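You operate a simulated robot arm through the tools that you are given. There is no shell and no other tool. Be economical: measure what you need, move in short steps, check, and stop when the job is done.

The job below is to be done with a simulated two-armed robot. You get a single attempt, and the scene is never put back.

Task
On the top of the packing table, fold the filter cloth in half, so that its two short edges meet.

It is judged by the outcome, as a careful person would: the job done as asked, and still so three seconds after it is handed in. It fails if anything else is knocked over, pushed out of place, dropped, spilled or broken. Flat cloth is picked up by pressing the open fingertips on it (5 to 10 N) and closing them slowly along it; thin cloth reads only 2 to 8 mm in the jaws.

Robot
Two 7-joint arms with two-finger parallel grippers on one trunk, on a base that drives. Base frame: it is fixed to the floor where the robot stands at the start and does not move with it; the origin is under the middle of the robot, x ahead of it, y to its left, z up; the surface under the hand at the start is at about z = 850. Lengths are in mm, angles in degrees, forces in N, time in s.
The left shoulder is at the start at [50, 209, 1196], the right one opposite. With the tool pointing down near the work surface each hand reaches from about 240 to 900 mm from the robot's upright axis, wherever it stands, measured 20 degrees to its own side. Places, roughly: filter cloth [500, 0, 900]; top of the packing table [600, -100, 800]. Payload 4.4 kg a hand.
Tool frame (each hand has its own): the origin (TCP) lies between the finger pads and is the grasp point; the fingertips stand 23 mm ahead of it; z points along the fingers, y is the line along which they close. The gripper opens to 94 mm. The fingers are 38 mm wide and 10 mm thick; the gripper's body (54 by 96 mm) begins 39 mm behind the TCP.
Orientation is that of the tool frame in the base frame, as a unit quaternion [x, y, z, w]. With the fingers straight down and closing along the base's y, the tool's x points along the base's -x, its y along +y and its z along -z.

Tools
- The arms move only by the tool drive_tool. It takes "left_increments", "right_increments" or both (then of equal length, played together; a hand with none holds still); each is a list of rows, each a list of 7 numbers: the opening, from 0 (shut) to 1 (fully open), then the shift along the base's x, y, z in mm, then the turn, a rotation vector about the base's x, y, z in degrees. In form: [[claw, x, y, z, ax, ay, az], ...]. A call has 1 to 10 rows; each row is the pose to reach, as a shift and turn from the pose commanded when the call began. A row lasts 0.2 s, in which the tool goes at most 50 mm and 8.6 degrees; a call with a longer step from one row to the next is refused whole, and so is a gripper value outside its range. A pose out of reach is approached as far as the arm can. The call stops where the force on the tool passes 40 N (or 10 N more than at its start, if that is more) or the arm is blocked; 0.2 s more then pass. Each finger travels about 108 mm/s and halts on what it meets, pressing with about 35 N; the grip force reading is that of the motor and also rises with nothing between the fingers. The clock runs only during rows and for 0.2 s after the last one: add rows that repeat a pose to give the fingers time. It gives the time, the measured TCP pose, the force on the tool (base axes), the opening and the grip force at its end, in the units of the frame above (readings bear some noise), with the torque about the TCP (base axes, N m) and any sound that the robot's microphone picked up, and new pictures: "show" is both (left out), scene, wrist or none (wrist: the cameras of the hands that moved).
- Cameras (640 x 400 px; columns grow to the right, rows downward): "scene" is now at [149.7, -1.8, 1353.5]; the picture's right is [-0.04, -1.00, 0.00], its down [-0.69, 0.03, -0.72] and it looks along [0.72, -0.03, -0.69] (base axes); focal length 255 px, centre (320, 200). "left" rides on the left gripper at [87, -16, -75] in its tool frame; the picture's right is [0.18, 0.98, 0.00], its down [-0.58, 0.11, -0.81] and it looks along [-0.79, 0.15, 0.59] (tool axes); focal length 243 px, centre (320, 200). "right" rides on the right gripper at [86, 16, -75] in its tool frame; the picture's right is [-0.18, 0.98, 0.00], its down [-0.58, -0.11, -0.81] and it looks along [-0.79, -0.15, 0.59] (tool axes); focal length 243 px, centre (320, 200).
- move_column(by): slides the trunk up (or, below 0, down) by that many mm; the arms and the scene camera ride with it, the base frame stays. It gives what a move gives, with no picture.
- roll_base(legs): drives the robot by 1 to 6 legs, each [ahead, left, turn to the left] in mm, mm and degrees, along the robot's own axes; the way and the turn of a leg run together, so that a leg with both is an arc; at most 1500 mm and 180 degrees a leg. The arms and the cameras ride along, it lands a little off, and it stops where it bumps. It gives what a move gives, and a new picture of the scene camera.
- head_to(pan, tilt): turns the head with the scene camera to pan (to the left, within 80 degrees either way) and tilt (down, from -29 to 69), counted from straight ahead of the robot. It gives what a move gives, and a new picture of the scene camera.
- point_at(camera, pixels): for up to 12 pixels [column, row] of the newest picture of that camera ("zoom" is the newest enlarged one), the place [x, y, z] in the base frame of the surface seen there, good to about 2 mm. It takes no simulated time.
- close_up(camera, box): a new picture of the part [left, top, right, bottom] of that camera's present view, enlarged. It takes no simulated time.
- sign_off(): hands the job in; it is judged then, once.

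Work in short steps. Measure before you move; look again where a grasp or a placing could have gone wrong, and mend it. You have 80 turns and 260 pictures in all, those below and enlarged ones among them. Open the grippers and draw the arms clear of the work before you hand the job in, unless the task says otherwise.

The tools are called as a command line: name --argument value ..., lists and objects as JSON in quotes. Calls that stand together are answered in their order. drive_tool: Moves the arms, as the interface text tells. Its arguments: {"type":"object","properties":{"left_increments":{"type":"array","items":{"type":"array","items":{"type":"number"}}},"right_increments":{"type":"array","items":{"type":"array","items":{"type":"number"}}},"show":{"type":"string","enum":["both","scene","wrist","none"]}},"required":[]} The other tools are called the same way: move_column (by) slides the trunk up or down; roll_base (legs) drives the base; head_to (pan, tilt) turns the head that bears the scene camera; point_at (camera, pixels) gives the place of the surface under pixels of a picture; close_up (camera, box) takes an enlarged picture of a part of a camera's view; sign_off () hands the job in.

At the start:

```text
time_s: 0.0
left_eef_pos: [573.6, 139.1, 1017.9]
left_tcp_rot: [-0.001, 1.0, -0.001, -0.001]
left_contact_force: [0.1, -0.3, -0.1]
left_moment: [-0.02, -0.02, 0.0]
left_finger_gap: 94.3
left_finger_force: 0.0
right_eef_pos: [565.8, -277.0, 1065.4]
right_tcp_rot: [0.0, 1.0, 0.0, 0.0]
right_contact_force: [0.6, 0.0, -0.2]
right_moment: [0.02, 0.03, 0.0]
right_finger_gap: 93.9
right_finger_force: 0.0
trunk travel left (down, up): [-275.0, 288.0]
robot x, y, heading: [0.7, 1.6, 0.0]
head pan, tilt: [-2.3, 43.6]
```

scene: 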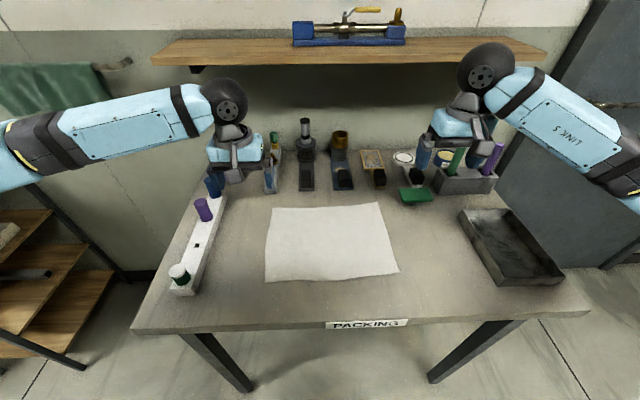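
right: 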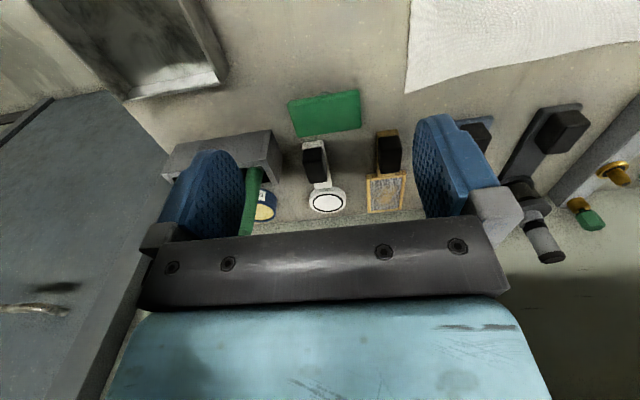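
left: 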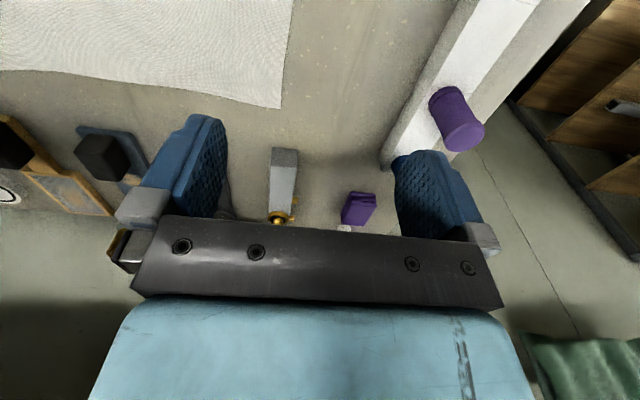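

The cloth shows with corners near pixels (271,208), (379,203), (399,272), (265,281). I measure the corners, edge mids and the table beside it.

point_at --camera "scene" --pixels '[[272, 209], [377, 204], [397, 271], [267, 279], [325, 206], [332, 276], [270, 243], [387, 236], [240, 240], [430, 240], [330, 300], [325, 240]]'

close_up --camera "scene" --box '[220, 170, 440, 308]'

```text
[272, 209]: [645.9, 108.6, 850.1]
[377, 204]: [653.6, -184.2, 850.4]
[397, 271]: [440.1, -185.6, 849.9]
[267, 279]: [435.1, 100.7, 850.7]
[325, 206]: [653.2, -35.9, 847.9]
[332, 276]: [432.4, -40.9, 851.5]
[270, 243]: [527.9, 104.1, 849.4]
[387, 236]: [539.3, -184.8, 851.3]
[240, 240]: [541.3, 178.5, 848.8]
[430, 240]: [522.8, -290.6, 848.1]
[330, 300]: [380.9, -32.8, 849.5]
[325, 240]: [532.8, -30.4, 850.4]
```

```text
2.90 times, centred on (330, 239) of scene
```

zoom: 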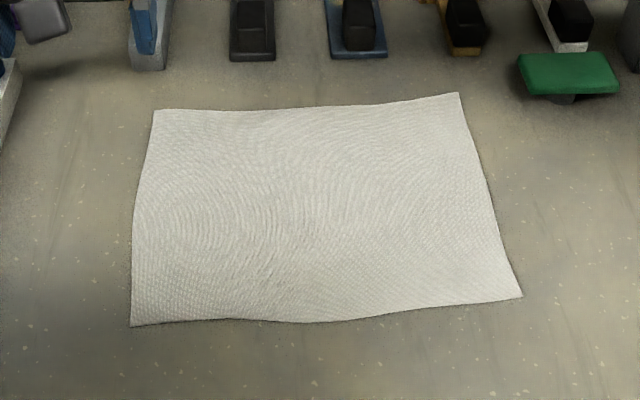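

The zoom shows the corners clearly at (153,110), (459,93), (522,297) and (131,326). I measure slightly inside them, and along both short edges.

point_at --camera "zoom" --pixels '[[155, 112], [458, 95], [519, 296], [133, 324], [148, 135], [139, 180], [134, 240], [133, 290], [468, 130], [485, 190], [503, 245], [513, 280]]'

```text
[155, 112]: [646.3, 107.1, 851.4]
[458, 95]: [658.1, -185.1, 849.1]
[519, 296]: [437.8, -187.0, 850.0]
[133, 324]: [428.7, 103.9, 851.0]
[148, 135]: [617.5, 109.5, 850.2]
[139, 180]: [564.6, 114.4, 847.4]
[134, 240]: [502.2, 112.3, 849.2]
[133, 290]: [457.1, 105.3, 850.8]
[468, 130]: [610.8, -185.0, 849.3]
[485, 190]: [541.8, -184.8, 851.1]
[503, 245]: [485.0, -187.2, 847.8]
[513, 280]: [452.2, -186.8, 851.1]
```

Left short edge is at y≈105–110, right at y≈-186. I'll bring the left hand over the far end and the right hand over the near end of the left edge, fingers slightly open, staying high.

drive_tool --left_increments '[[0.32, 12, -14, 0, 0, 0, 0], [0.32, 24, -28, 0, 0, 0, 0], [0.32, 36, -42, 0, 0, 0, 0], [0.32, 48, -57, 0, 0, 0, 0], [0.32, 48, -57, 0, 0, 0, 0], [0.32, 48, -57, 0, 0, 0, 0], [0.32, 48, -57, -20, 0, 0, 0], [0.32, 48, -57, -50, 0, 0, 0], [0.32, 48, -57, -80, 0, 0, 0], [0.32, 48, -57, -98, 0, 0, 0]]' --right_increments '[[0.32, -25, 30, 0, 0, 0, 0], [0.32, -50, 70, 0, 0, 0, 0], [0.32, -75, 112, 0, 0, 0, 0], [0.32, -100, 154, 0, 0, 0, 0], [0.32, -111, 200, -5, 0, 0, 0], [0.32, -111, 245, -20, 0, 0, 0], [0.32, -111, 285, -45, 0, 0, 0], [0.32, -111, 320, -75, 0, 0, 0], [0.32, -111, 345, -110, 0, 0, 0], [0.32, -111, 355, -145, 0, 0, 0]]'

```text
time_s: 2.2
left_eef_pos: [623.2, 82.0, 920.2]
left_tcp_rot: [-0.001, 1.0, 0.0, 0.001]
left_contact_force: [-0.2, 0.0, 0.5]
left_moment: [0.03, -0.01, 0.02]
left_finger_gap: 29.9
left_finger_force: 0.1
right_eef_pos: [456.3, 79.7, 918.0]
right_tcp_rot: [0.0, 1.0, 0.0, 0.0]
right_contact_force: [0.7, -1.0, 0.0]
right_moment: [0.0, -0.01, -0.01]
right_finger_gap: 30.0
right_finger_force: 0.1
trunk travel left (down, up): [-275.0, 288.0]
robot x, y, heading: [1.6, 0.2, -0.1]
head pan, tilt: [-2.3, 43.6]
```

scene: 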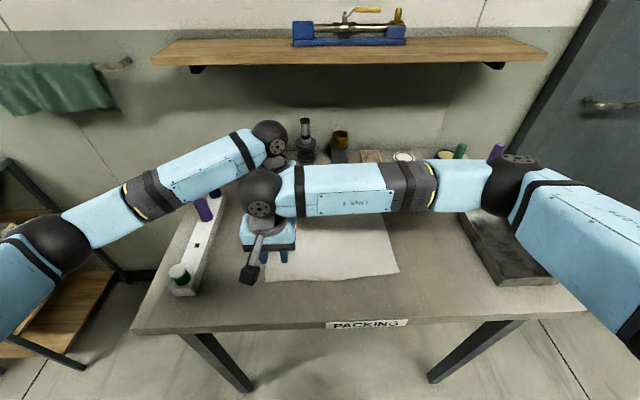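
right: 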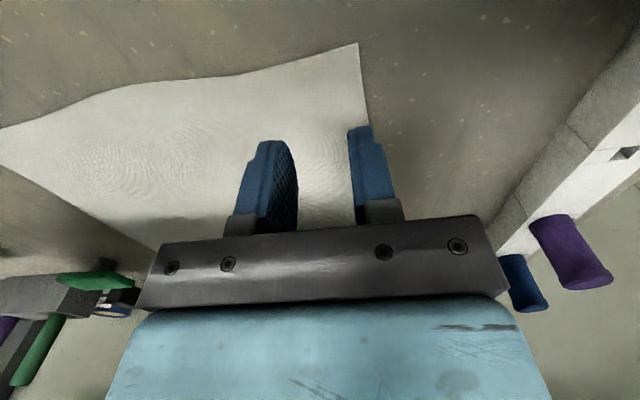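
left: 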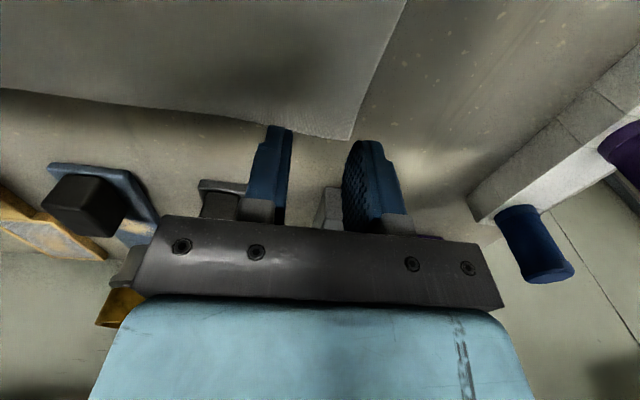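

Both hands are above the left edge and clear of one another. I descend near the cloth, slowly at the end.

drive_tool --left_increments '[[0.32, -1, 0, -20, 0, 0, 0], [0.32, -1, 0, -36, 0, 0, 0], [0.32, -1, 0, -41, 0, 0, 0], [0.32, -1, 0, -44, 0, 0, 0]]' --right_increments '[[0.32, 0, -2, -18, 0, 0, 0], [0.32, 0, -2, -34, 0, 0, 0], [0.32, 0, -2, -39, 0, 0, 0], [0.32, 0, -2, -42, 0, 0, 0]]' --show "wrist"

```text
time_s: 3.2
left_eef_pos: [621.0, 80.7, 875.0]
left_tcp_rot: [0.0, 1.0, 0.0, 0.0]
left_contact_force: [0.5, 0.6, 0.2]
left_moment: [-0.02, 0.04, -0.02]
left_finger_gap: 30.2
left_finger_force: 0.1
right_eef_pos: [454.6, 75.3, 876.9]
right_tcp_rot: [0.0, 1.0, 0.0, 0.001]
right_contact_force: [-0.8, 0.2, 0.4]
right_moment: [-0.04, -0.01, 0.0]
right_finger_gap: 29.9
right_finger_force: 0.0
trunk travel left (down, up): [-275.0, 288.0]
robot x, y, heading: [2.8, 4.5, -0.0]
head pan, tilt: [-2.3, 43.6]
```

right: 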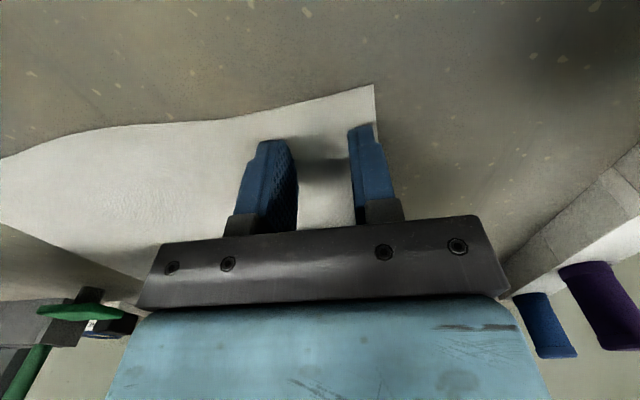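
left: 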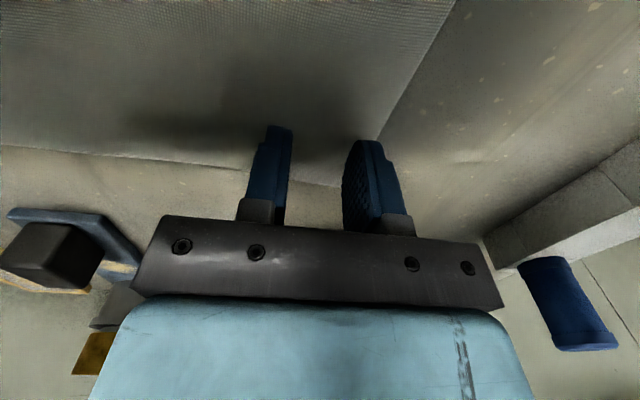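

Outer fingertips sit right at the cloth's edge (left view (375,140), right view (380,130)). Press down in small steps watching the force.

drive_tool --left_increments '[[0.32, 0, 0, -2, 0, 0, 0], [0.32, 0, 0, -3, 0, 0, 0], [0.32, 0, 0, -4, 0, 0, 0]]' --right_increments '[[0.32, 0, 1, -2, 0, 0, 0], [0.32, 0, 1, -4, 0, 0, 0], [0.32, 0, 1, -5, 0, 0, 0]]' --show "none"

```text
time_s: 4.0
left_eef_pos: [620.9, 80.5, 875.7]
left_tcp_rot: [0.0, 1.0, 0.001, 0.002]
left_contact_force: [2.9, -1.7, 9.6]
left_moment: [0.13, -0.08, -0.04]
left_finger_gap: 30.0
left_finger_force: 0.1
right_eef_pos: [456.1, 77.1, 874.8]
right_tcp_rot: [0.0, 1.0, 0.0, 0.002]
right_contact_force: [3.4, -0.2, 20.0]
right_moment: [0.0, 0.13, -0.01]
right_finger_gap: 30.2
right_finger_force: 0.2
trunk travel left (down, up): [-275.0, 288.0]
robot x, y, heading: [-0.4, -1.3, -0.2]
head pan, tilt: [-2.3, 43.6]
```

Left presses at 9.6 N (good), right at 20 N (too much); ease the right one up.

drive_tool --right_increments '[[0.32, 0, 0, 1.5, 0, 0, 0], [0.32, 0, 0, 1.5, 0, 0, 0]]' --show "none"

```text
time_s: 4.6
left_eef_pos: [618.5, 81.7, 874.1]
left_tcp_rot: [-0.001, 1.0, 0.001, 0.001]
left_contact_force: [4.7, -0.2, 19.9]
left_moment: [0.22, -0.07, -0.01]
left_finger_gap: 30.0
left_finger_force: 0.1
right_eef_pos: [454.9, 76.8, 875.4]
right_tcp_rot: [0.0, 1.0, 0.0, 0.001]
right_contact_force: [2.3, 0.6, 9.1]
right_moment: [0.09, 0.05, 0.0]
right_finger_gap: 29.7
right_finger_force: 0.0
trunk travel left (down, up): [-275.0, 288.0]
robot x, y, heading: [0.1, -0.1, 0.0]
head pan, tilt: [-2.3, 43.6]
```

Right is at 9 N; the left settled to 20 N, so ease it by 1.5 mm.

drive_tool --left_increments '[[0.32, 0, 0, 1.7, 0, 0, 0], [0.32, 0, 0, 1.7, 0, 0, 0]]' --show "none"

```text
time_s: 5.2
left_eef_pos: [618.4, 81.7, 874.2]
left_tcp_rot: [0.0, 1.0, 0.0, 0.002]
left_contact_force: [3.2, -1.0, 13.9]
left_moment: [0.1, -0.09, -0.02]
left_finger_gap: 29.9
left_finger_force: 0.1
right_eef_pos: [454.2, 77.2, 873.8]
right_tcp_rot: [0.0, 1.0, 0.0, 0.001]
right_contact_force: [1.2, -0.2, 9.6]
right_moment: [0.13, 0.03, -0.05]
right_finger_gap: 29.8
right_finger_force: 0.1
trunk travel left (down, up): [-275.0, 288.0]
robot x, y, heading: [0.8, -0.4, 0.0]
head pan, tilt: [-2.3, 43.6]
```

Nearly there; ease left by a further 0.8 mm and close both slowly along the cloth.

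drive_tool --left_increments '[[0.32, 0, 0, 0.8, 0, 0, 0], [0.28, 0, 0, 0.8, 0, 0, 0], [0.24, 0, 0, 0.8, 0, 0, 0], [0.2, 0, 0, 0.8, 0, 0, 0], [0.16, 0, 0, 0.8, 0, 0, 0], [0.12, 0, 0, 0.8, 0, 0, 0], [0.08, 0, 0, 0.8, 0, 0, 0], [0.04, 0, 0, 0.8, 0, 0, 0], [0, 0, 0, 0.8, 0, 0, 0], [0, 0, 0, 0.8, 0, 0, 0]]' --right_increments '[[0.32, 0, 0, 0, 0, 0, 0], [0.28, 0, 0, 0, 0, 0, 0], [0.24, 0, 0, 0, 0, 0, 0], [0.2, 0, 0, 0, 0, 0, 0], [0.16, 0, 0, 0, 0, 0, 0], [0.12, 0, 0, 0, 0, 0, 0], [0.08, 0, 0, 0, 0, 0, 0], [0.04, 0, 0, 0, 0, 0, 0], [0, 0, 0, 0, 0, 0, 0], [0, 0, 0, 0, 0, 0, 0]]' --show "wrist"

```text
time_s: 7.4
left_eef_pos: [619.4, 80.7, 875.4]
left_tcp_rot: [-0.001, 1.0, 0.0, 0.001]
left_contact_force: [-0.4, -0.2, -0.2]
left_moment: [0.0, 0.03, 0.0]
left_finger_gap: 2.0
left_finger_force: 35.2
right_eef_pos: [456.1, 77.0, 873.4]
right_tcp_rot: [0.0, 1.0, -0.001, 0.001]
right_contact_force: [1.0, 0.4, 14.5]
right_moment: [0.07, 0.11, 0.02]
right_finger_gap: 2.3
right_finger_force: 35.0
trunk travel left (down, up): [-275.0, 288.0]
robot x, y, heading: [-1.8, 2.1, -0.0]
head pan, tilt: [-2.3, 43.6]
```

right: 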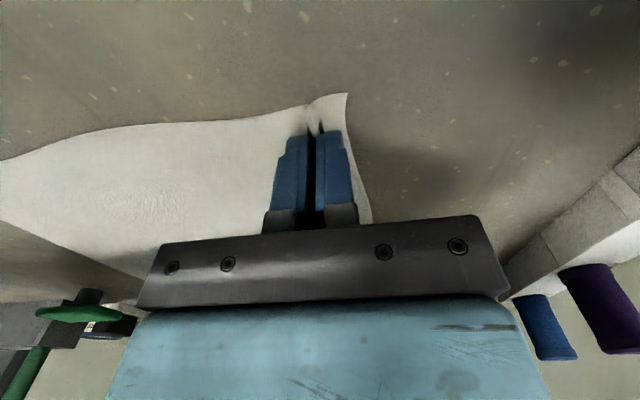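
left: 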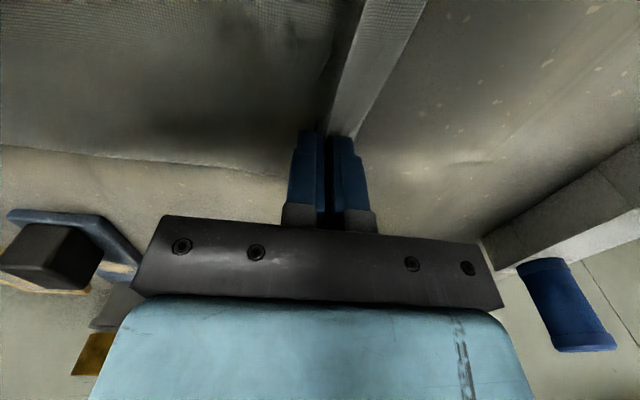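

Both jaws read 2 mm and the cloth is ridged between them in both views. Lift both a little, and check.

drive_tool --left_increments '[[0, 0, -2, 10, 0, 0, 0], [0, 0, -6, 25, 0, 0, 0], [0, 0, -10, 40, 0, 0, 0], [0, 0, -10, 40, 0, 0, 0]]' --right_increments '[[0, 0, -2, 10, 0, 0, 0], [0, 0, -6, 25, 0, 0, 0], [0, 0, -10, 40, 0, 0, 0], [0, 0, -10, 40, 0, 0, 0]]'

```text
time_s: 8.4
left_eef_pos: [620.3, 73.4, 914.3]
left_tcp_rot: [-0.001, 1.0, 0.0, 0.001]
left_contact_force: [-0.4, -0.3, -0.7]
left_moment: [0.04, 0.0, 0.02]
left_finger_gap: 2.2
left_finger_force: 34.7
right_eef_pos: [456.4, 64.7, 913.9]
right_tcp_rot: [0.001, 1.0, 0.0, -0.001]
right_contact_force: [0.4, -0.2, -0.2]
right_moment: [0.02, 0.0, 0.02]
right_finger_gap: 2.3
right_finger_force: 35.4
trunk travel left (down, up): [-275.0, 288.0]
robot x, y, heading: [-0.8, -1.4, 0.0]
head pan, tilt: [-2.3, 43.6]
```

scene: 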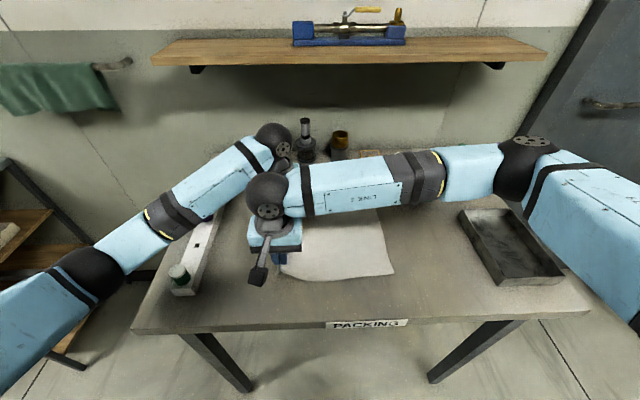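
right: 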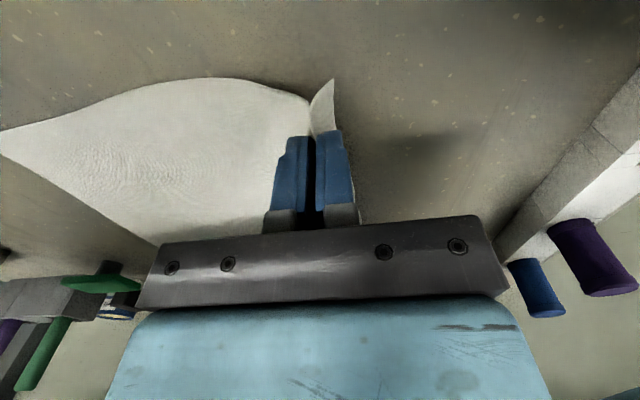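
left: 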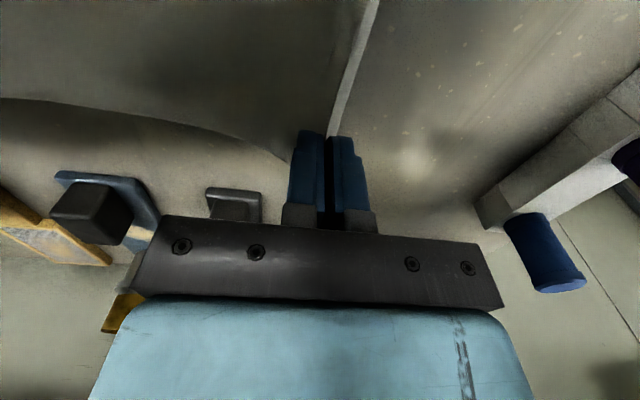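

The edge is held by both hands and lifted. Now carry it over in a low arc toward -y, with +9 mm in x to match the right-hand corners (437/657 vs 429/646).

drive_tool --left_increments '[[0, 0, -15, 18, 0, 0, 0], [0, 1, -35, 34, 0, 0, 0], [0, 2, -58, 46, 0, 0, 0], [0, 3, -82, 52, 0, 0, 0], [0, 4, -106, 54, 0, 0, 0], [0, 5, -130, 52, 0, 0, 0], [0, 6, -154, 46, 0, 0, 0], [0, 7, -178, 38, 0, 0, 0], [0, 8, -200, 28, 0, 0, 0], [0, 9, -215, 20, 0, 0, 0]]' --right_increments '[[0, 0, -15, 18, 0, 0, 0], [0, 1, -35, 34, 0, 0, 0], [0, 2, -58, 46, 0, 0, 0], [0, 3, -82, 52, 0, 0, 0], [0, 4, -106, 54, 0, 0, 0], [0, 5, -130, 52, 0, 0, 0], [0, 6, -154, 46, 0, 0, 0], [0, 7, -178, 38, 0, 0, 0], [0, 8, -200, 28, 0, 0, 0], [0, 9, -215, 20, 0, 0, 0]]'

```text
time_s: 10.6
left_eef_pos: [630.3, -142.6, 933.3]
left_tcp_rot: [-0.002, 1.0, 0.0, -0.001]
left_contact_force: [-1.3, -0.9, 0.0]
left_moment: [-0.01, -0.01, 0.0]
left_finger_gap: 2.0
left_finger_force: 34.5
right_eef_pos: [464.6, -149.2, 933.8]
right_tcp_rot: [-0.001, 1.0, 0.001, 0.001]
right_contact_force: [1.3, 0.1, -0.2]
right_moment: [0.0, -0.02, 0.0]
right_finger_gap: 2.4
right_finger_force: 35.3
trunk travel left (down, up): [-275.0, 288.0]
robot x, y, heading: [1.8, 0.3, -0.0]
head pan, tilt: [-2.3, 43.6]
```

scene: 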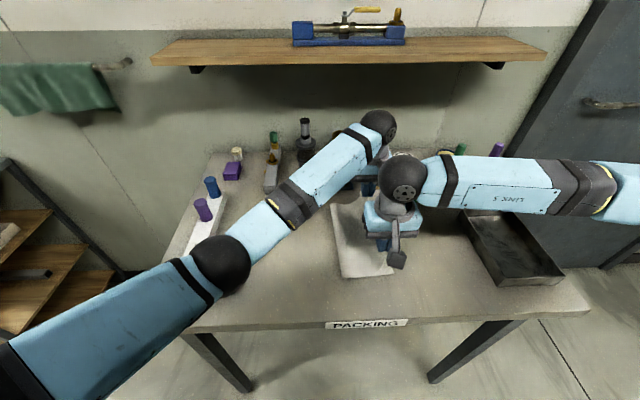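
right: 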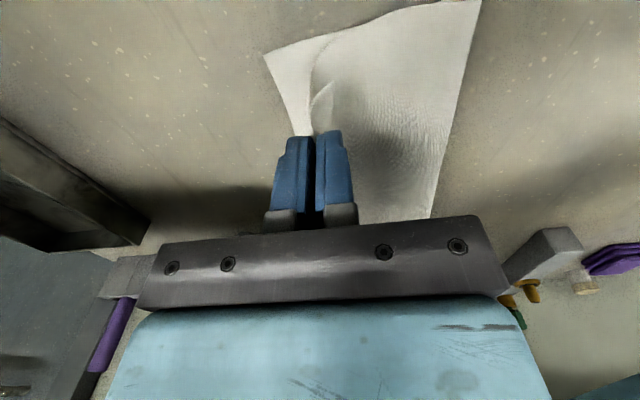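
left: 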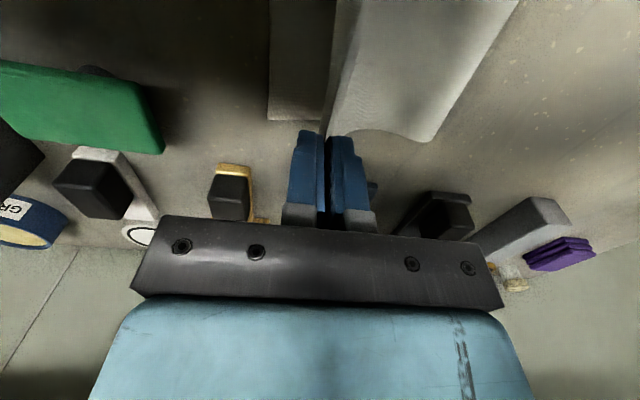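

The fold is draping well with the bottom half unmoved. The green block is near the left hand; measure it, the bottom corner edge and the black holder before lowering.

point_at --camera "left" --pixels '[[145, 85], [160, 150], [85, 135], [272, 115], [235, 170], [440, 200], [130, 165], [272, 60]]'

point_at --camera "right" --pixels '[[267, 58], [295, 130], [470, 10], [435, 210], [320, 95], [130, 240]]'

```text
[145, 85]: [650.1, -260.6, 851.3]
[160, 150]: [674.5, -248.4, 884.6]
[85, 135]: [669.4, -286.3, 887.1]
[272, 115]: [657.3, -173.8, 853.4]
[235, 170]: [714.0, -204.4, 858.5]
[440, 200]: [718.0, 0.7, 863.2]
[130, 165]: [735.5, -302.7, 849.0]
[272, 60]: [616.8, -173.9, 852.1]
```

```text
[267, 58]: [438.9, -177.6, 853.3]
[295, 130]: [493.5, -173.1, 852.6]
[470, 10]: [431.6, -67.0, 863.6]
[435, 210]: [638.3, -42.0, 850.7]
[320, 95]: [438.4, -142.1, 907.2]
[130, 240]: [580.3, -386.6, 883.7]
```

The bottom edge now sits at y≈-174 to -178. I lower just beyond it, then come back +y as the fingertips reach the cloth so the 13 mm tail trails outward.

drive_tool --left_increments '[[0, 0, -10, -12, 0, 0, 0], [0, 0, -17, -26, 0, 0, 0], [0, 0, -20, -38, 0, 0, 0], [0, 0, -20, -46, 0, 0, 0], [0, 0, -15, -50, 0, 0, 0], [0, 0, -9, -53, 0, 0, 0], [0, 0, -3, -55, 0, 0, 0], [0, 0, -3, -55, 0, 0, 0]]' --right_increments '[[0, 0, -8, -12, 0, 0, 0], [0, 0, -13, -26, 0, 0, 0], [0, 0, -16, -38, 0, 0, 0], [0, 0, -16, -46, 0, 0, 0], [0, 0, -12, -50, 0, 0, 0], [0, 0, -6, -53, 0, 0, 0], [0, 0, 0, -55, 0, 0, 0], [0, 0, 0, -55, 0, 0, 0]]'

```text
time_s: 12.4
left_eef_pos: [628.5, -146.2, 877.8]
left_tcp_rot: [0.0, 1.0, 0.0, -0.001]
left_contact_force: [0.1, 0.6, -0.2]
left_moment: [0.04, -0.05, 0.0]
left_finger_gap: 2.0
left_finger_force: 35.0
right_eef_pos: [464.1, -146.4, 878.6]
right_tcp_rot: [0.0, 1.0, 0.001, 0.0]
right_contact_force: [-0.1, 0.0, 2.9]
right_moment: [-0.03, -0.01, -0.01]
right_finger_gap: 2.0
right_finger_force: 34.7
trunk travel left (down, up): [-275.0, 288.0]
robot x, y, heading: [-1.4, 0.8, -0.1]
head pan, tilt: [-2.3, 43.6]
```

scene: 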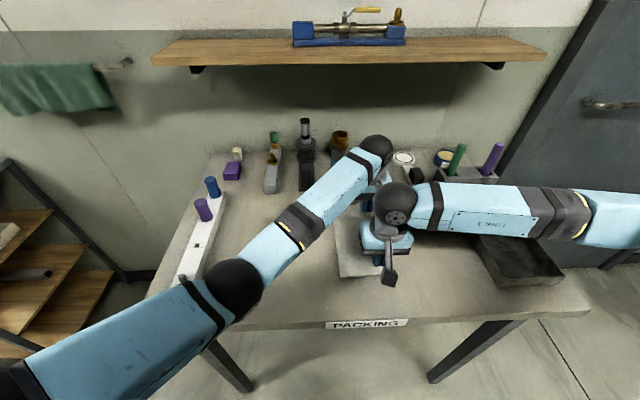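
right: 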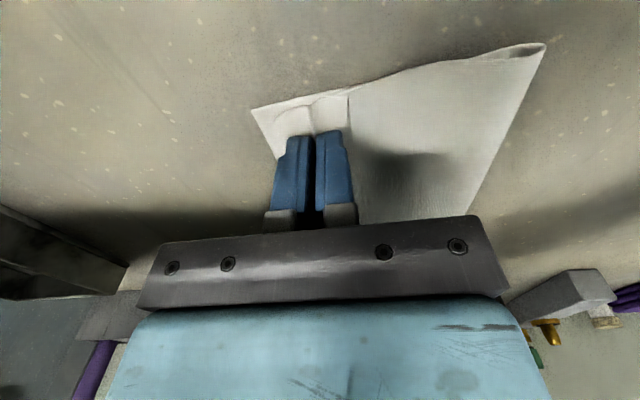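
left: 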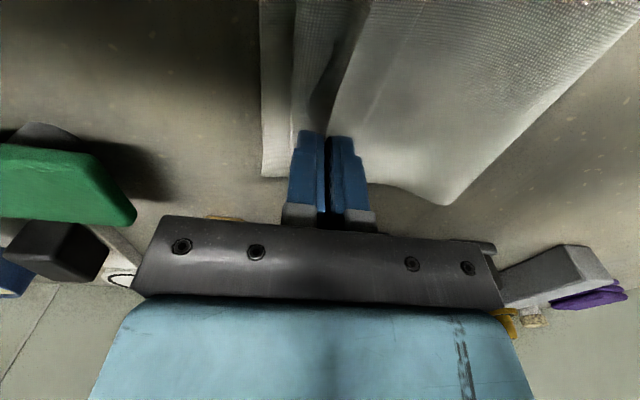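

The tail seems to lie outward; let me look closely at both.

close_up --camera "right" --box '[230, 40, 430, 165]'

close_up --camera "left" --box '[230, 60, 430, 185]'

point_at --camera "left" --pixels '[[265, 165], [264, 100], [296, 110], [298, 60], [450, 195]]'

point_at --camera "right" --pixels '[[254, 111], [270, 145], [540, 48], [312, 110], [345, 102], [475, 200]]'

```text
3.20 times, centred on (330, 102) of right
```

zoom: 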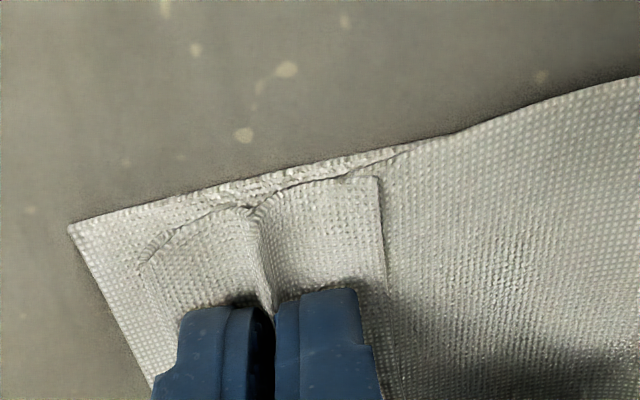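

```text
3.20 times, centred on (330, 122) of left
```

zoom: 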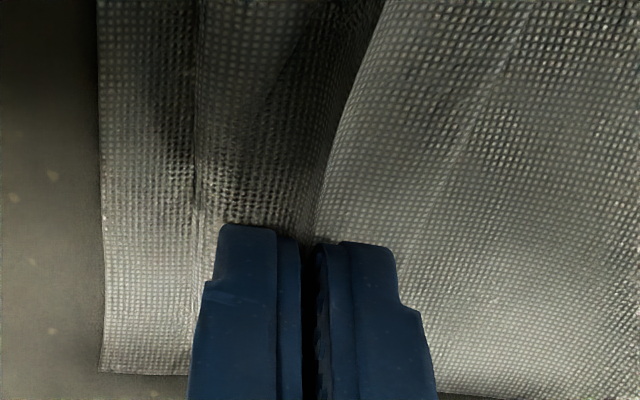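

```text
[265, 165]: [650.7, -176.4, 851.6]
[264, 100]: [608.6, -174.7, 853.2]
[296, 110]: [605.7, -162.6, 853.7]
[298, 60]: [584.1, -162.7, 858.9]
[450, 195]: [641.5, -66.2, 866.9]
```

```text
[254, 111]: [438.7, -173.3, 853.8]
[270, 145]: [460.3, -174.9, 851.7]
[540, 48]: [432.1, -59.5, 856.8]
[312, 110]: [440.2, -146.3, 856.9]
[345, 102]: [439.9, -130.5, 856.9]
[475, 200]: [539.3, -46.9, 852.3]
```

The tails have actually stayed on the +y side (zoom right: edge at (380,180)–(390,290)), so the edge is turned back in a small flap. I release gently to see how it settles.

drive_tool --left_increments '[[0.05, 0, 0, 1, 0, 0, 0], [0.1, 0, 0, 2, 0, 0, 0], [0.15, 0, 0, 4, 0, 0, 0], [0.2, 0, 0, 10, 0, 0, 0], [0.25, 0, 0, 30, 0, 0, 0], [0.25, 0, 0, 55, 0, 0, 0], [0.25, 0, 0, 80, 0, 0, 0], [0.25, 0, 0, 100, 0, 0, 0]]' --right_increments '[[0.05, 0, 0, 1, 0, 0, 0], [0.1, 0, 0, 2, 0, 0, 0], [0.15, 0, 0, 4, 0, 0, 0], [0.2, 0, 0, 10, 0, 0, 0], [0.25, 0, 0, 30, 0, 0, 0], [0.25, 0, 0, 55, 0, 0, 0], [0.25, 0, 0, 80, 0, 0, 0], [0.25, 0, 0, 100, 0, 0, 0]]'

```text
time_s: 14.2
left_eef_pos: [628.0, -146.7, 980.7]
left_tcp_rot: [0.0, 1.0, -0.001, 0.0]
left_contact_force: [0.0, 0.3, 0.0]
left_moment: [0.0, -0.02, 0.01]
left_finger_gap: 23.6
left_finger_force: 0.1
right_eef_pos: [464.2, -146.9, 979.8]
right_tcp_rot: [0.0, 1.0, 0.0, 0.0]
right_contact_force: [0.0, 0.2, 0.0]
right_moment: [0.01, 0.01, 0.04]
right_finger_gap: 23.6
right_finger_force: 0.0
trunk travel left (down, up): [-275.0, 288.0]
robot x, y, heading: [1.4, 0.1, -0.0]
head pan, tilt: [-2.3, 43.6]
```

scene: 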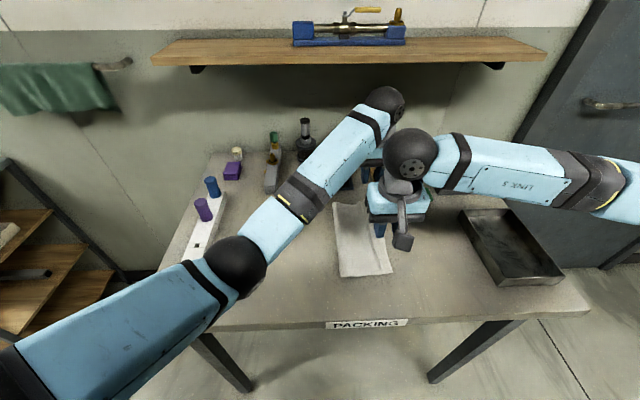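
right: 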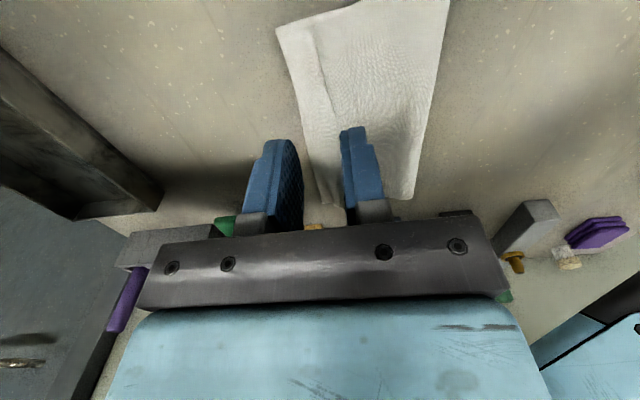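
left: 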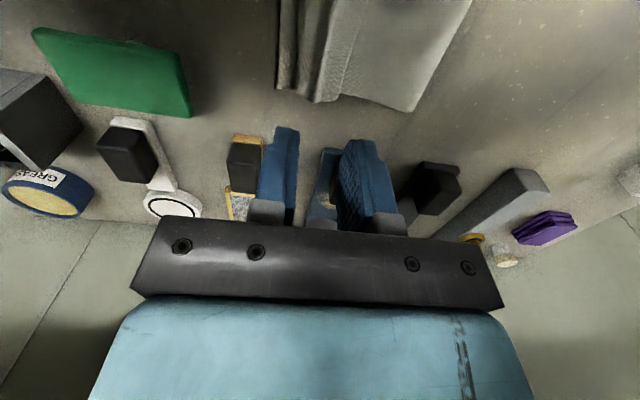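

Move both arms apart off the cloth (left hand to +y, right to -y side, raised) to get a clear view of the result.

drive_tool --left_increments '[[0.25, -10, 30, 10, 0, 0, 0], [0.25, -20, 70, 20, 0, 0, 0], [0.25, -30, 115, 20, 0, 0, 0], [0.25, -40, 160, 20, 0, 0, 0], [0.25, -50, 205, 20, 0, 0, 0], [0.25, -60, 250, 20, 0, 0, 0], [0.25, -60, 280, 20, 0, 0, 0]]' --right_increments '[[0.25, 0, -5, 10, 0, 0, 0], [0.25, 0, -30, 30, 0, 0, 0], [0.25, 0, -60, 40, 0, 0, 0], [0.25, 0, -90, 40, 0, 0, 0], [0.25, 0, -120, 40, 0, 0, 0], [0.25, 0, -150, 40, 0, 0, 0], [0.25, 0, -170, 40, 0, 0, 0]]' --show "scene"

close_up --camera "scene" --box '[300, 180, 430, 290]'

```text
time_s: 15.8
left_eef_pos: [569.8, 136.9, 999.6]
left_tcp_rot: [0.0, 1.0, 0.001, -0.001]
left_contact_force: [-0.6, -0.1, -0.2]
left_moment: [0.01, 0.03, -0.02]
left_finger_gap: 23.5
left_finger_force: 0.0
right_eef_pos: [465.6, -317.3, 1018.5]
right_tcp_rot: [0.0, 1.0, 0.0, 0.0]
right_contact_force: [-0.6, -0.8, -0.6]
right_moment: [0.02, 0.0, -0.02]
right_finger_gap: 23.7
right_finger_force: 0.1
trunk travel left (down, up): [-275.0, 288.0]
robot x, y, heading: [-0.3, 3.6, 0.1]
head pan, tilt: [-2.3, 43.6]
```

scene: 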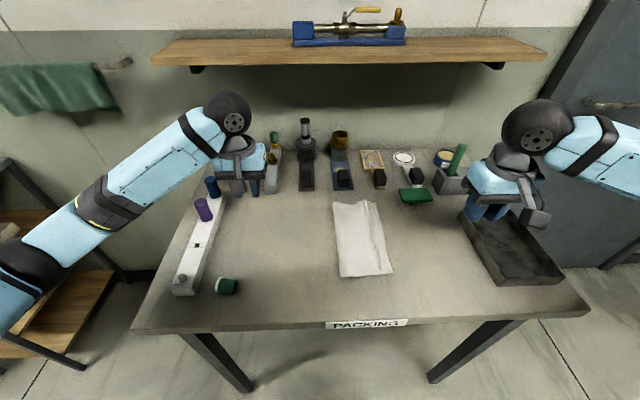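

```text
3.64 times, centred on (365, 235) of scene
```

zoom: 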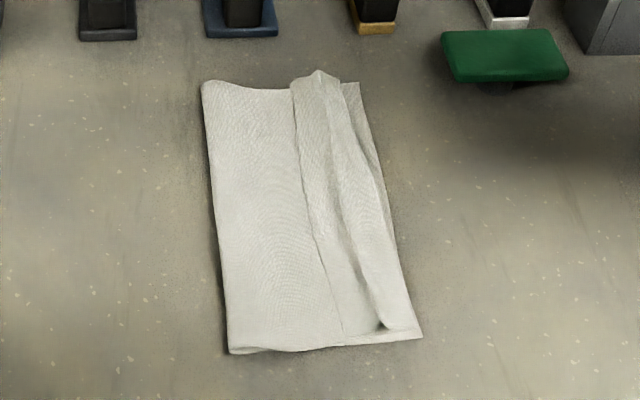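

Two problems: the edge has a ~40 mm flap turned back, and the green-capped vial that stood in the near end of the white rack (180,273) now lies on the table at (226,286) — my left elbow must have tipped it. I'll look closely at it.

close_up --camera "scene" --box '[150, 190, 270, 310]'

point_at --camera "scene" --pixels '[[226, 286], [219, 285], [234, 286], [180, 281], [185, 275], [174, 288], [205, 215], [213, 195], [196, 245]]'

```text
3.33 times, centred on (210, 250) of scene
```

zoom: 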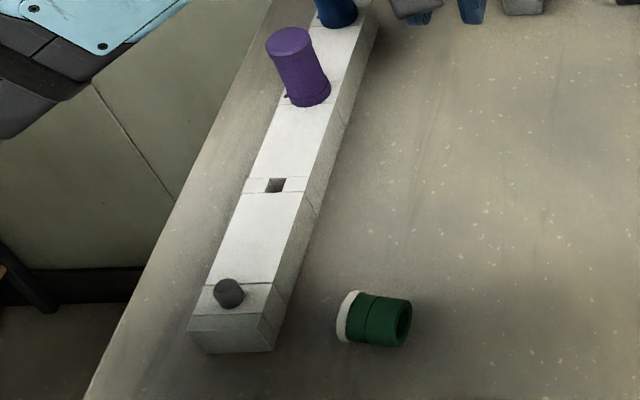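

```text
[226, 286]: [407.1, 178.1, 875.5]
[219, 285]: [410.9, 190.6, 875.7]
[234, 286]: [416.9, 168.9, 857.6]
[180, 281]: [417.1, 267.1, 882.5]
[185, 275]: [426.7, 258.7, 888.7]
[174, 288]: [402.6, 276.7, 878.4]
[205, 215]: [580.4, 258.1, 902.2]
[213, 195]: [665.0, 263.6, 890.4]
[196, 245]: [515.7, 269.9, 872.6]
```

The item is a hollow cap that sat over the dark knob on the rack's near end. I zoom further in to measure its pose and the knob.

close_up --camera "scene" --box '[165, 262, 245, 307]'

```text
8.00 times, centred on (205, 284) of scene
```

zoom: 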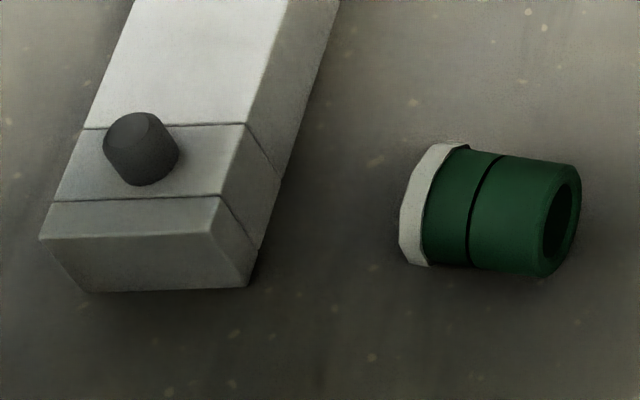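

point_at --camera "zoom" --pixels '[[410, 200], [450, 190], [440, 150], [500, 200], [540, 210], [555, 175], [560, 210], [470, 165], [480, 255], [125, 122], [150, 150], [105, 175]]'

point_at --camera "zoom" --pixels '[[170, 130], [200, 180], [80, 150], [230, 130], [535, 265], [425, 260], [580, 190], [145, 125], [150, 185], [65, 220]]'

```text
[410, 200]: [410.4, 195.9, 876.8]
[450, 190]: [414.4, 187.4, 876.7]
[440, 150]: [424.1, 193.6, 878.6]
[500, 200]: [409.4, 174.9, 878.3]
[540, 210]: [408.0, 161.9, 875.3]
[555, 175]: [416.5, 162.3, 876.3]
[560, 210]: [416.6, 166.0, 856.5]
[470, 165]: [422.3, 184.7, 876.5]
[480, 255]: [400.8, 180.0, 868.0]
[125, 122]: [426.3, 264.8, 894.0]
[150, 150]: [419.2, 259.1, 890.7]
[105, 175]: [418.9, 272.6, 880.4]
```

```text
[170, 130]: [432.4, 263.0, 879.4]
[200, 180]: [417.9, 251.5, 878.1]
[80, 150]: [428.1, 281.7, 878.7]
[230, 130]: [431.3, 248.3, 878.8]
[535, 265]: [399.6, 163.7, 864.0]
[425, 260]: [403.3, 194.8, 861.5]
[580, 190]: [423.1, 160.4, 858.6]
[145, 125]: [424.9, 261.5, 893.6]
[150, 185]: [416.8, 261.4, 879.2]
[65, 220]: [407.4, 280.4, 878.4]
```

Cap lies with its axis along y (white end y≈196, hollow end y≈160, ø≈28, top z≈878, x≈412); knob is near (425,262), rack top z≈879. Plan: the right hand, yawed 90°, picks it with a tilt, stands it upright on the table, then regrasps it from above and sets it over the knob. First move the left hand up/away and bring the right hand over.

drive_tool --left_increments '[[0.25, 5, 3, 5, 0, 0, 0], [0.25, 10, 6, 10, 0, 0, 0], [0.25, 15, 9, 15, 0, 0, 0], [0.25, 20, 12, 20, 0, 0, 0], [0.25, 25, 15, 25, 0, 0, 0], [0.25, 30, 18, 30, 0, 0, 0], [0.25, 35, 21, 35, 0, 0, 0], [0.25, 40, 24, 40, 0, 0, 0], [0.25, 45, 27, 45, 0, 0, 0], [0.25, 50, 30, 50, 0, 0, 0]]' --right_increments '[[0.5, -5, 40, 0, 0, 0, 8], [0.5, -10, 85, 0, 0, 0, 16], [0.5, -15, 130, 0, 0, 0, 24], [0.5, -20, 175, 0, 0, 0, 32], [0.5, -25, 220, 0, 0, 0, 40], [0.5, -30, 265, 0, 0, 0, 48], [0.5, -35, 310, 0, 0, 0, 56], [0.5, -42, 355, 0, 0, 0, 64], [0.5, -50, 400, 0, 0, 0, 72], [0.5, -53, 440, 0, 0, 0, 80]]'

```text
time_s: 18.0
left_eef_pos: [618.4, 164.9, 1049.1]
left_tcp_rot: [0.0, 1.0, 0.0, 0.0]
left_contact_force: [-0.5, 0.7, 0.6]
left_moment: [-0.02, -0.01, 0.0]
left_finger_gap: 23.6
left_finger_force: 0.1
right_eef_pos: [410.3, 125.6, 1019.3]
right_tcp_rot: [-0.644, 0.765, -0.001, -0.001]
right_contact_force: [0.1, 0.5, 0.7]
right_moment: [-0.01, 0.0, 0.0]
right_finger_gap: 46.9
right_finger_force: 0.0
trunk travel left (down, up): [-275.0, 288.0]
robot x, y, heading: [-1.3, -3.2, 0.1]
head pan, tilt: [-2.3, 43.6]
```

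scene: 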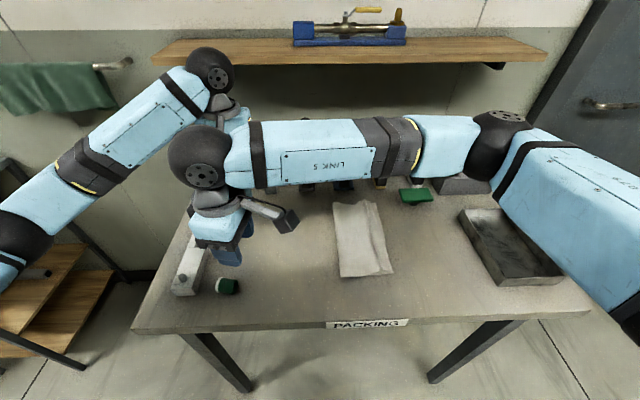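
right: 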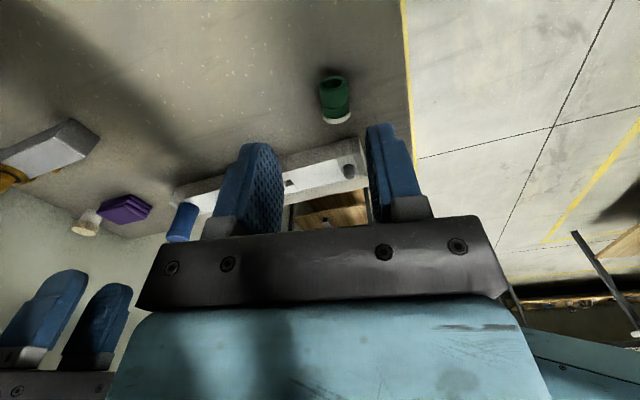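
left: 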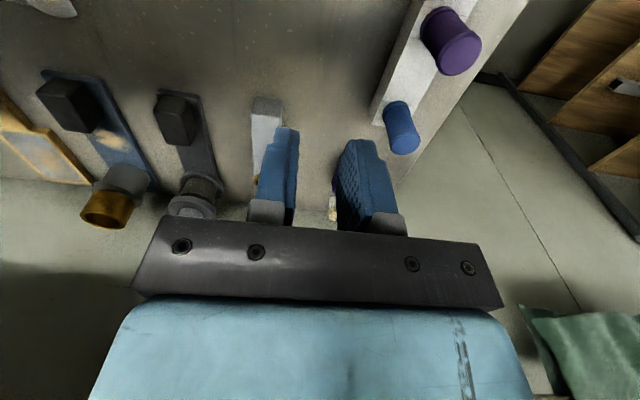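

The right camera sees cap (333,98) and knob (348,172). Zoom and measure.

close_up --camera "right" --box '[290, 60, 390, 122]'

point_at --camera "right" --pixels '[[333, 80], [333, 95], [335, 110], [335, 119], [322, 100], [347, 97], [348, 168], [349, 175], [343, 172], [354, 170], [347, 160], [320, 165]]'

```text
6.40 times, centred on (340, 91) of right
```

zoom: 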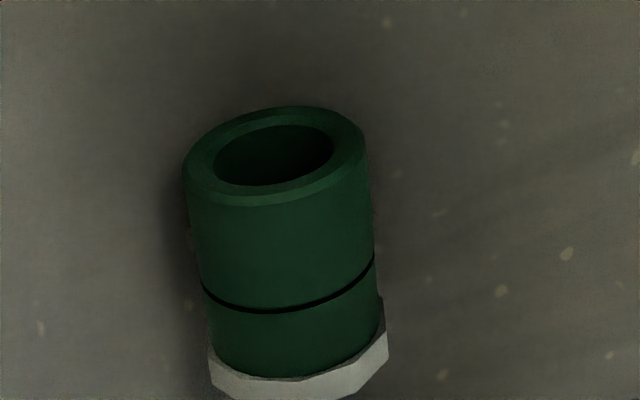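

```text
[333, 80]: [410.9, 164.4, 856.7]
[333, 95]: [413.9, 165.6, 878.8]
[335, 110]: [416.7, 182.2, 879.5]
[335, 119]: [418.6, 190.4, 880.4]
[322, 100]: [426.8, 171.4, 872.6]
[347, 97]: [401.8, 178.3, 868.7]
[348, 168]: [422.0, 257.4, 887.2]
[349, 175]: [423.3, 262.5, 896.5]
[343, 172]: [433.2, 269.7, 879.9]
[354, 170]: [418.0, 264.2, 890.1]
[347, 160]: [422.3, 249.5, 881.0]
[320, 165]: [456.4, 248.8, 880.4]
```

Cap axis is at ~10° from y (tops (414,166)→(418,190)), exactly matching the current yaw of 80°. Tilt the hand -45° about the horizontal axis and hover above the cap.

drive_tool --right_increments '[[0.5, 1, 10, -10, -7.4, 1.3, 0], [0.5, 2, 20, -20, -14.8, 2.7, 0], [0.5, 3, 30, -30, -22.1, 4, 0], [0.5, 4, 40, -40, -29.5, 5.3, 0], [0.5, 5, 50, -50, -36.9, 6.7, 0], [0.5, 6, 60, -65, -44.3, 8, 0], [0.5, 7, 61, -80, -44.3, 8, 0], [0.5, 7, 61, -90, -44.3, 8, 0]]'

```text
time_s: 19.8
left_eef_pos: [618.9, 163.6, 1049.7]
left_tcp_rot: [-0.001, 1.0, 0.001, 0.0]
left_contact_force: [0.4, 0.1, -0.1]
left_moment: [-0.03, -0.02, 0.03]
left_finger_gap: 23.6
left_finger_force: 0.1
right_eef_pos: [416.6, 166.7, 929.8]
right_tcp_rot: [-0.594, 0.708, -0.245, -0.294]
right_contact_force: [-1.2, 0.4, -0.9]
right_moment: [0.03, 0.03, 0.0]
right_finger_gap: 46.9
right_finger_force: 0.0
right hand out of reach, approached as far as the arm can: row 6, 7, 8
trunk travel left (down, up): [-275.0, 288.0]
robot x, y, heading: [3.5, -0.9, 0.0]
head pan, tilt: [-2.3, 43.6]
```

scene: 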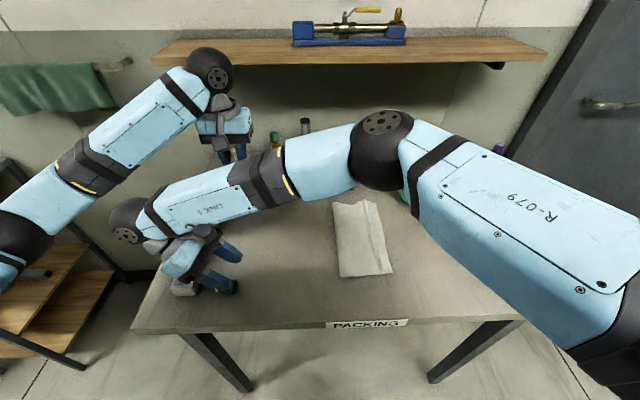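
right: 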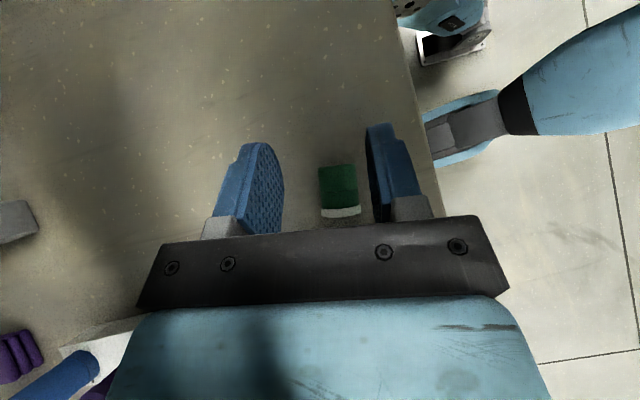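

Tilt achieved, but the hand falls 20 mm short in y (166.7). I draw it back a bit and drive the base 80 mm to the left for reach.

drive_tool --right_increments '[[0.5, 0, -30, 10, 0, 0, 0], [0.5, 0, -60, 20, 0, 0, 0], [0.5, 0, -90, 30, 0, 0, 0]]' --show "none"

roll_base --legs '[[0, 80, 0]]'

```text
time_s: 20.6
left_eef_pos: [620.4, 162.6, 1050.3]
left_tcp_rot: [-0.002, 1.0, 0.001, 0.001]
left_contact_force: [0.1, -0.2, -0.6]
left_moment: [0.02, -0.02, 0.02]
left_finger_gap: 23.3
left_finger_force: 0.1
right_eef_pos: [417.7, 74.5, 959.1]
right_tcp_rot: [-0.594, 0.708, -0.244, -0.294]
right_contact_force: [-0.2, -0.2, -0.4]
right_moment: [0.05, -0.06, -0.02]
right_finger_gap: 47.2
right_finger_force: 0.0
trunk travel left (down, up): [-275.0, 288.0]
robot x, y, heading: [-1.9, 0.3, 0.2]
head pan, tilt: [-2.3, 43.6]
```

```text
time_s: 22.0
left_eef_pos: [620.2, 242.5, 1050.5]
left_tcp_rot: [-0.001, 1.0, 0.0, 0.0]
left_contact_force: [0.6, -0.8, 0.0]
left_moment: [-0.02, 0.0, 0.04]
left_finger_gap: 23.2
left_finger_force: 0.1
right_eef_pos: [416.6, 154.0, 959.6]
right_tcp_rot: [-0.594, 0.708, -0.245, -0.294]
right_contact_force: [-0.2, -0.7, 0.1]
right_moment: [-0.04, 0.02, 0.04]
right_finger_gap: 47.1
right_finger_force: 0.1
trunk travel left (down, up): [-275.0, 288.0]
robot x, y, heading: [0.2, 77.3, 0.1]
head pan, tilt: [-2.3, 43.6]
```

scene: 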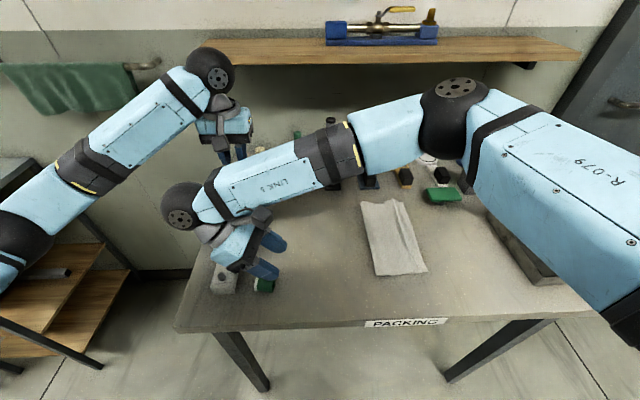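

Base moved well. Now hover at y≈187, z≈912 and look.

drive_tool --right_increments '[[0.5, 0, 15, -10, 0, 0, 0], [0.5, 0, 30, -25, 0, 0, 0], [0.5, 0, 33, -40, 0, 0, 0], [0.5, 0, 33, -48, 0, 0, 0]]'

```text
time_s: 23.0
left_eef_pos: [618.8, 241.5, 1049.8]
left_tcp_rot: [-0.001, 1.0, 0.0, 0.0]
left_contact_force: [0.0, -0.2, 0.2]
left_moment: [-0.03, -0.02, -0.03]
left_finger_gap: 23.6
left_finger_force: 0.0
right_eef_pos: [417.9, 188.8, 912.1]
right_tcp_rot: [-0.594, 0.708, -0.245, -0.294]
right_contact_force: [0.3, 0.4, -0.3]
right_moment: [0.0, -0.02, 0.01]
right_finger_gap: 46.7
right_finger_force: 0.1
trunk travel left (down, up): [-275.0, 288.0]
robot x, y, heading: [0.3, 76.8, 0.0]
head pan, tilt: [-2.3, 43.6]
```

scene: 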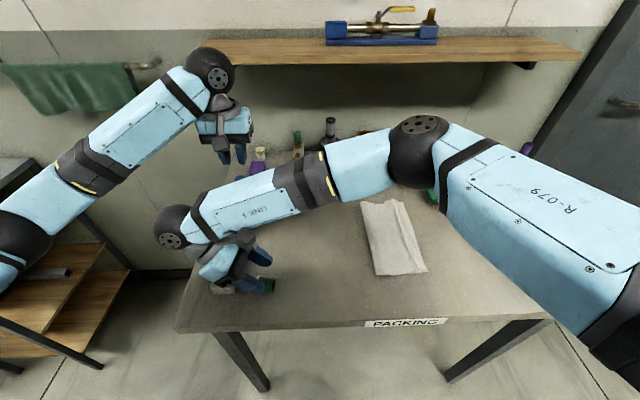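
right: 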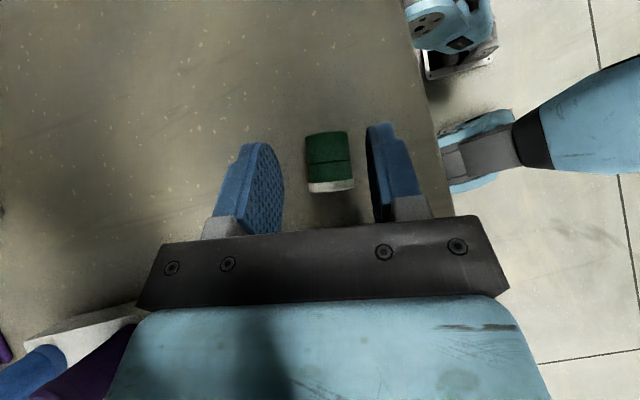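

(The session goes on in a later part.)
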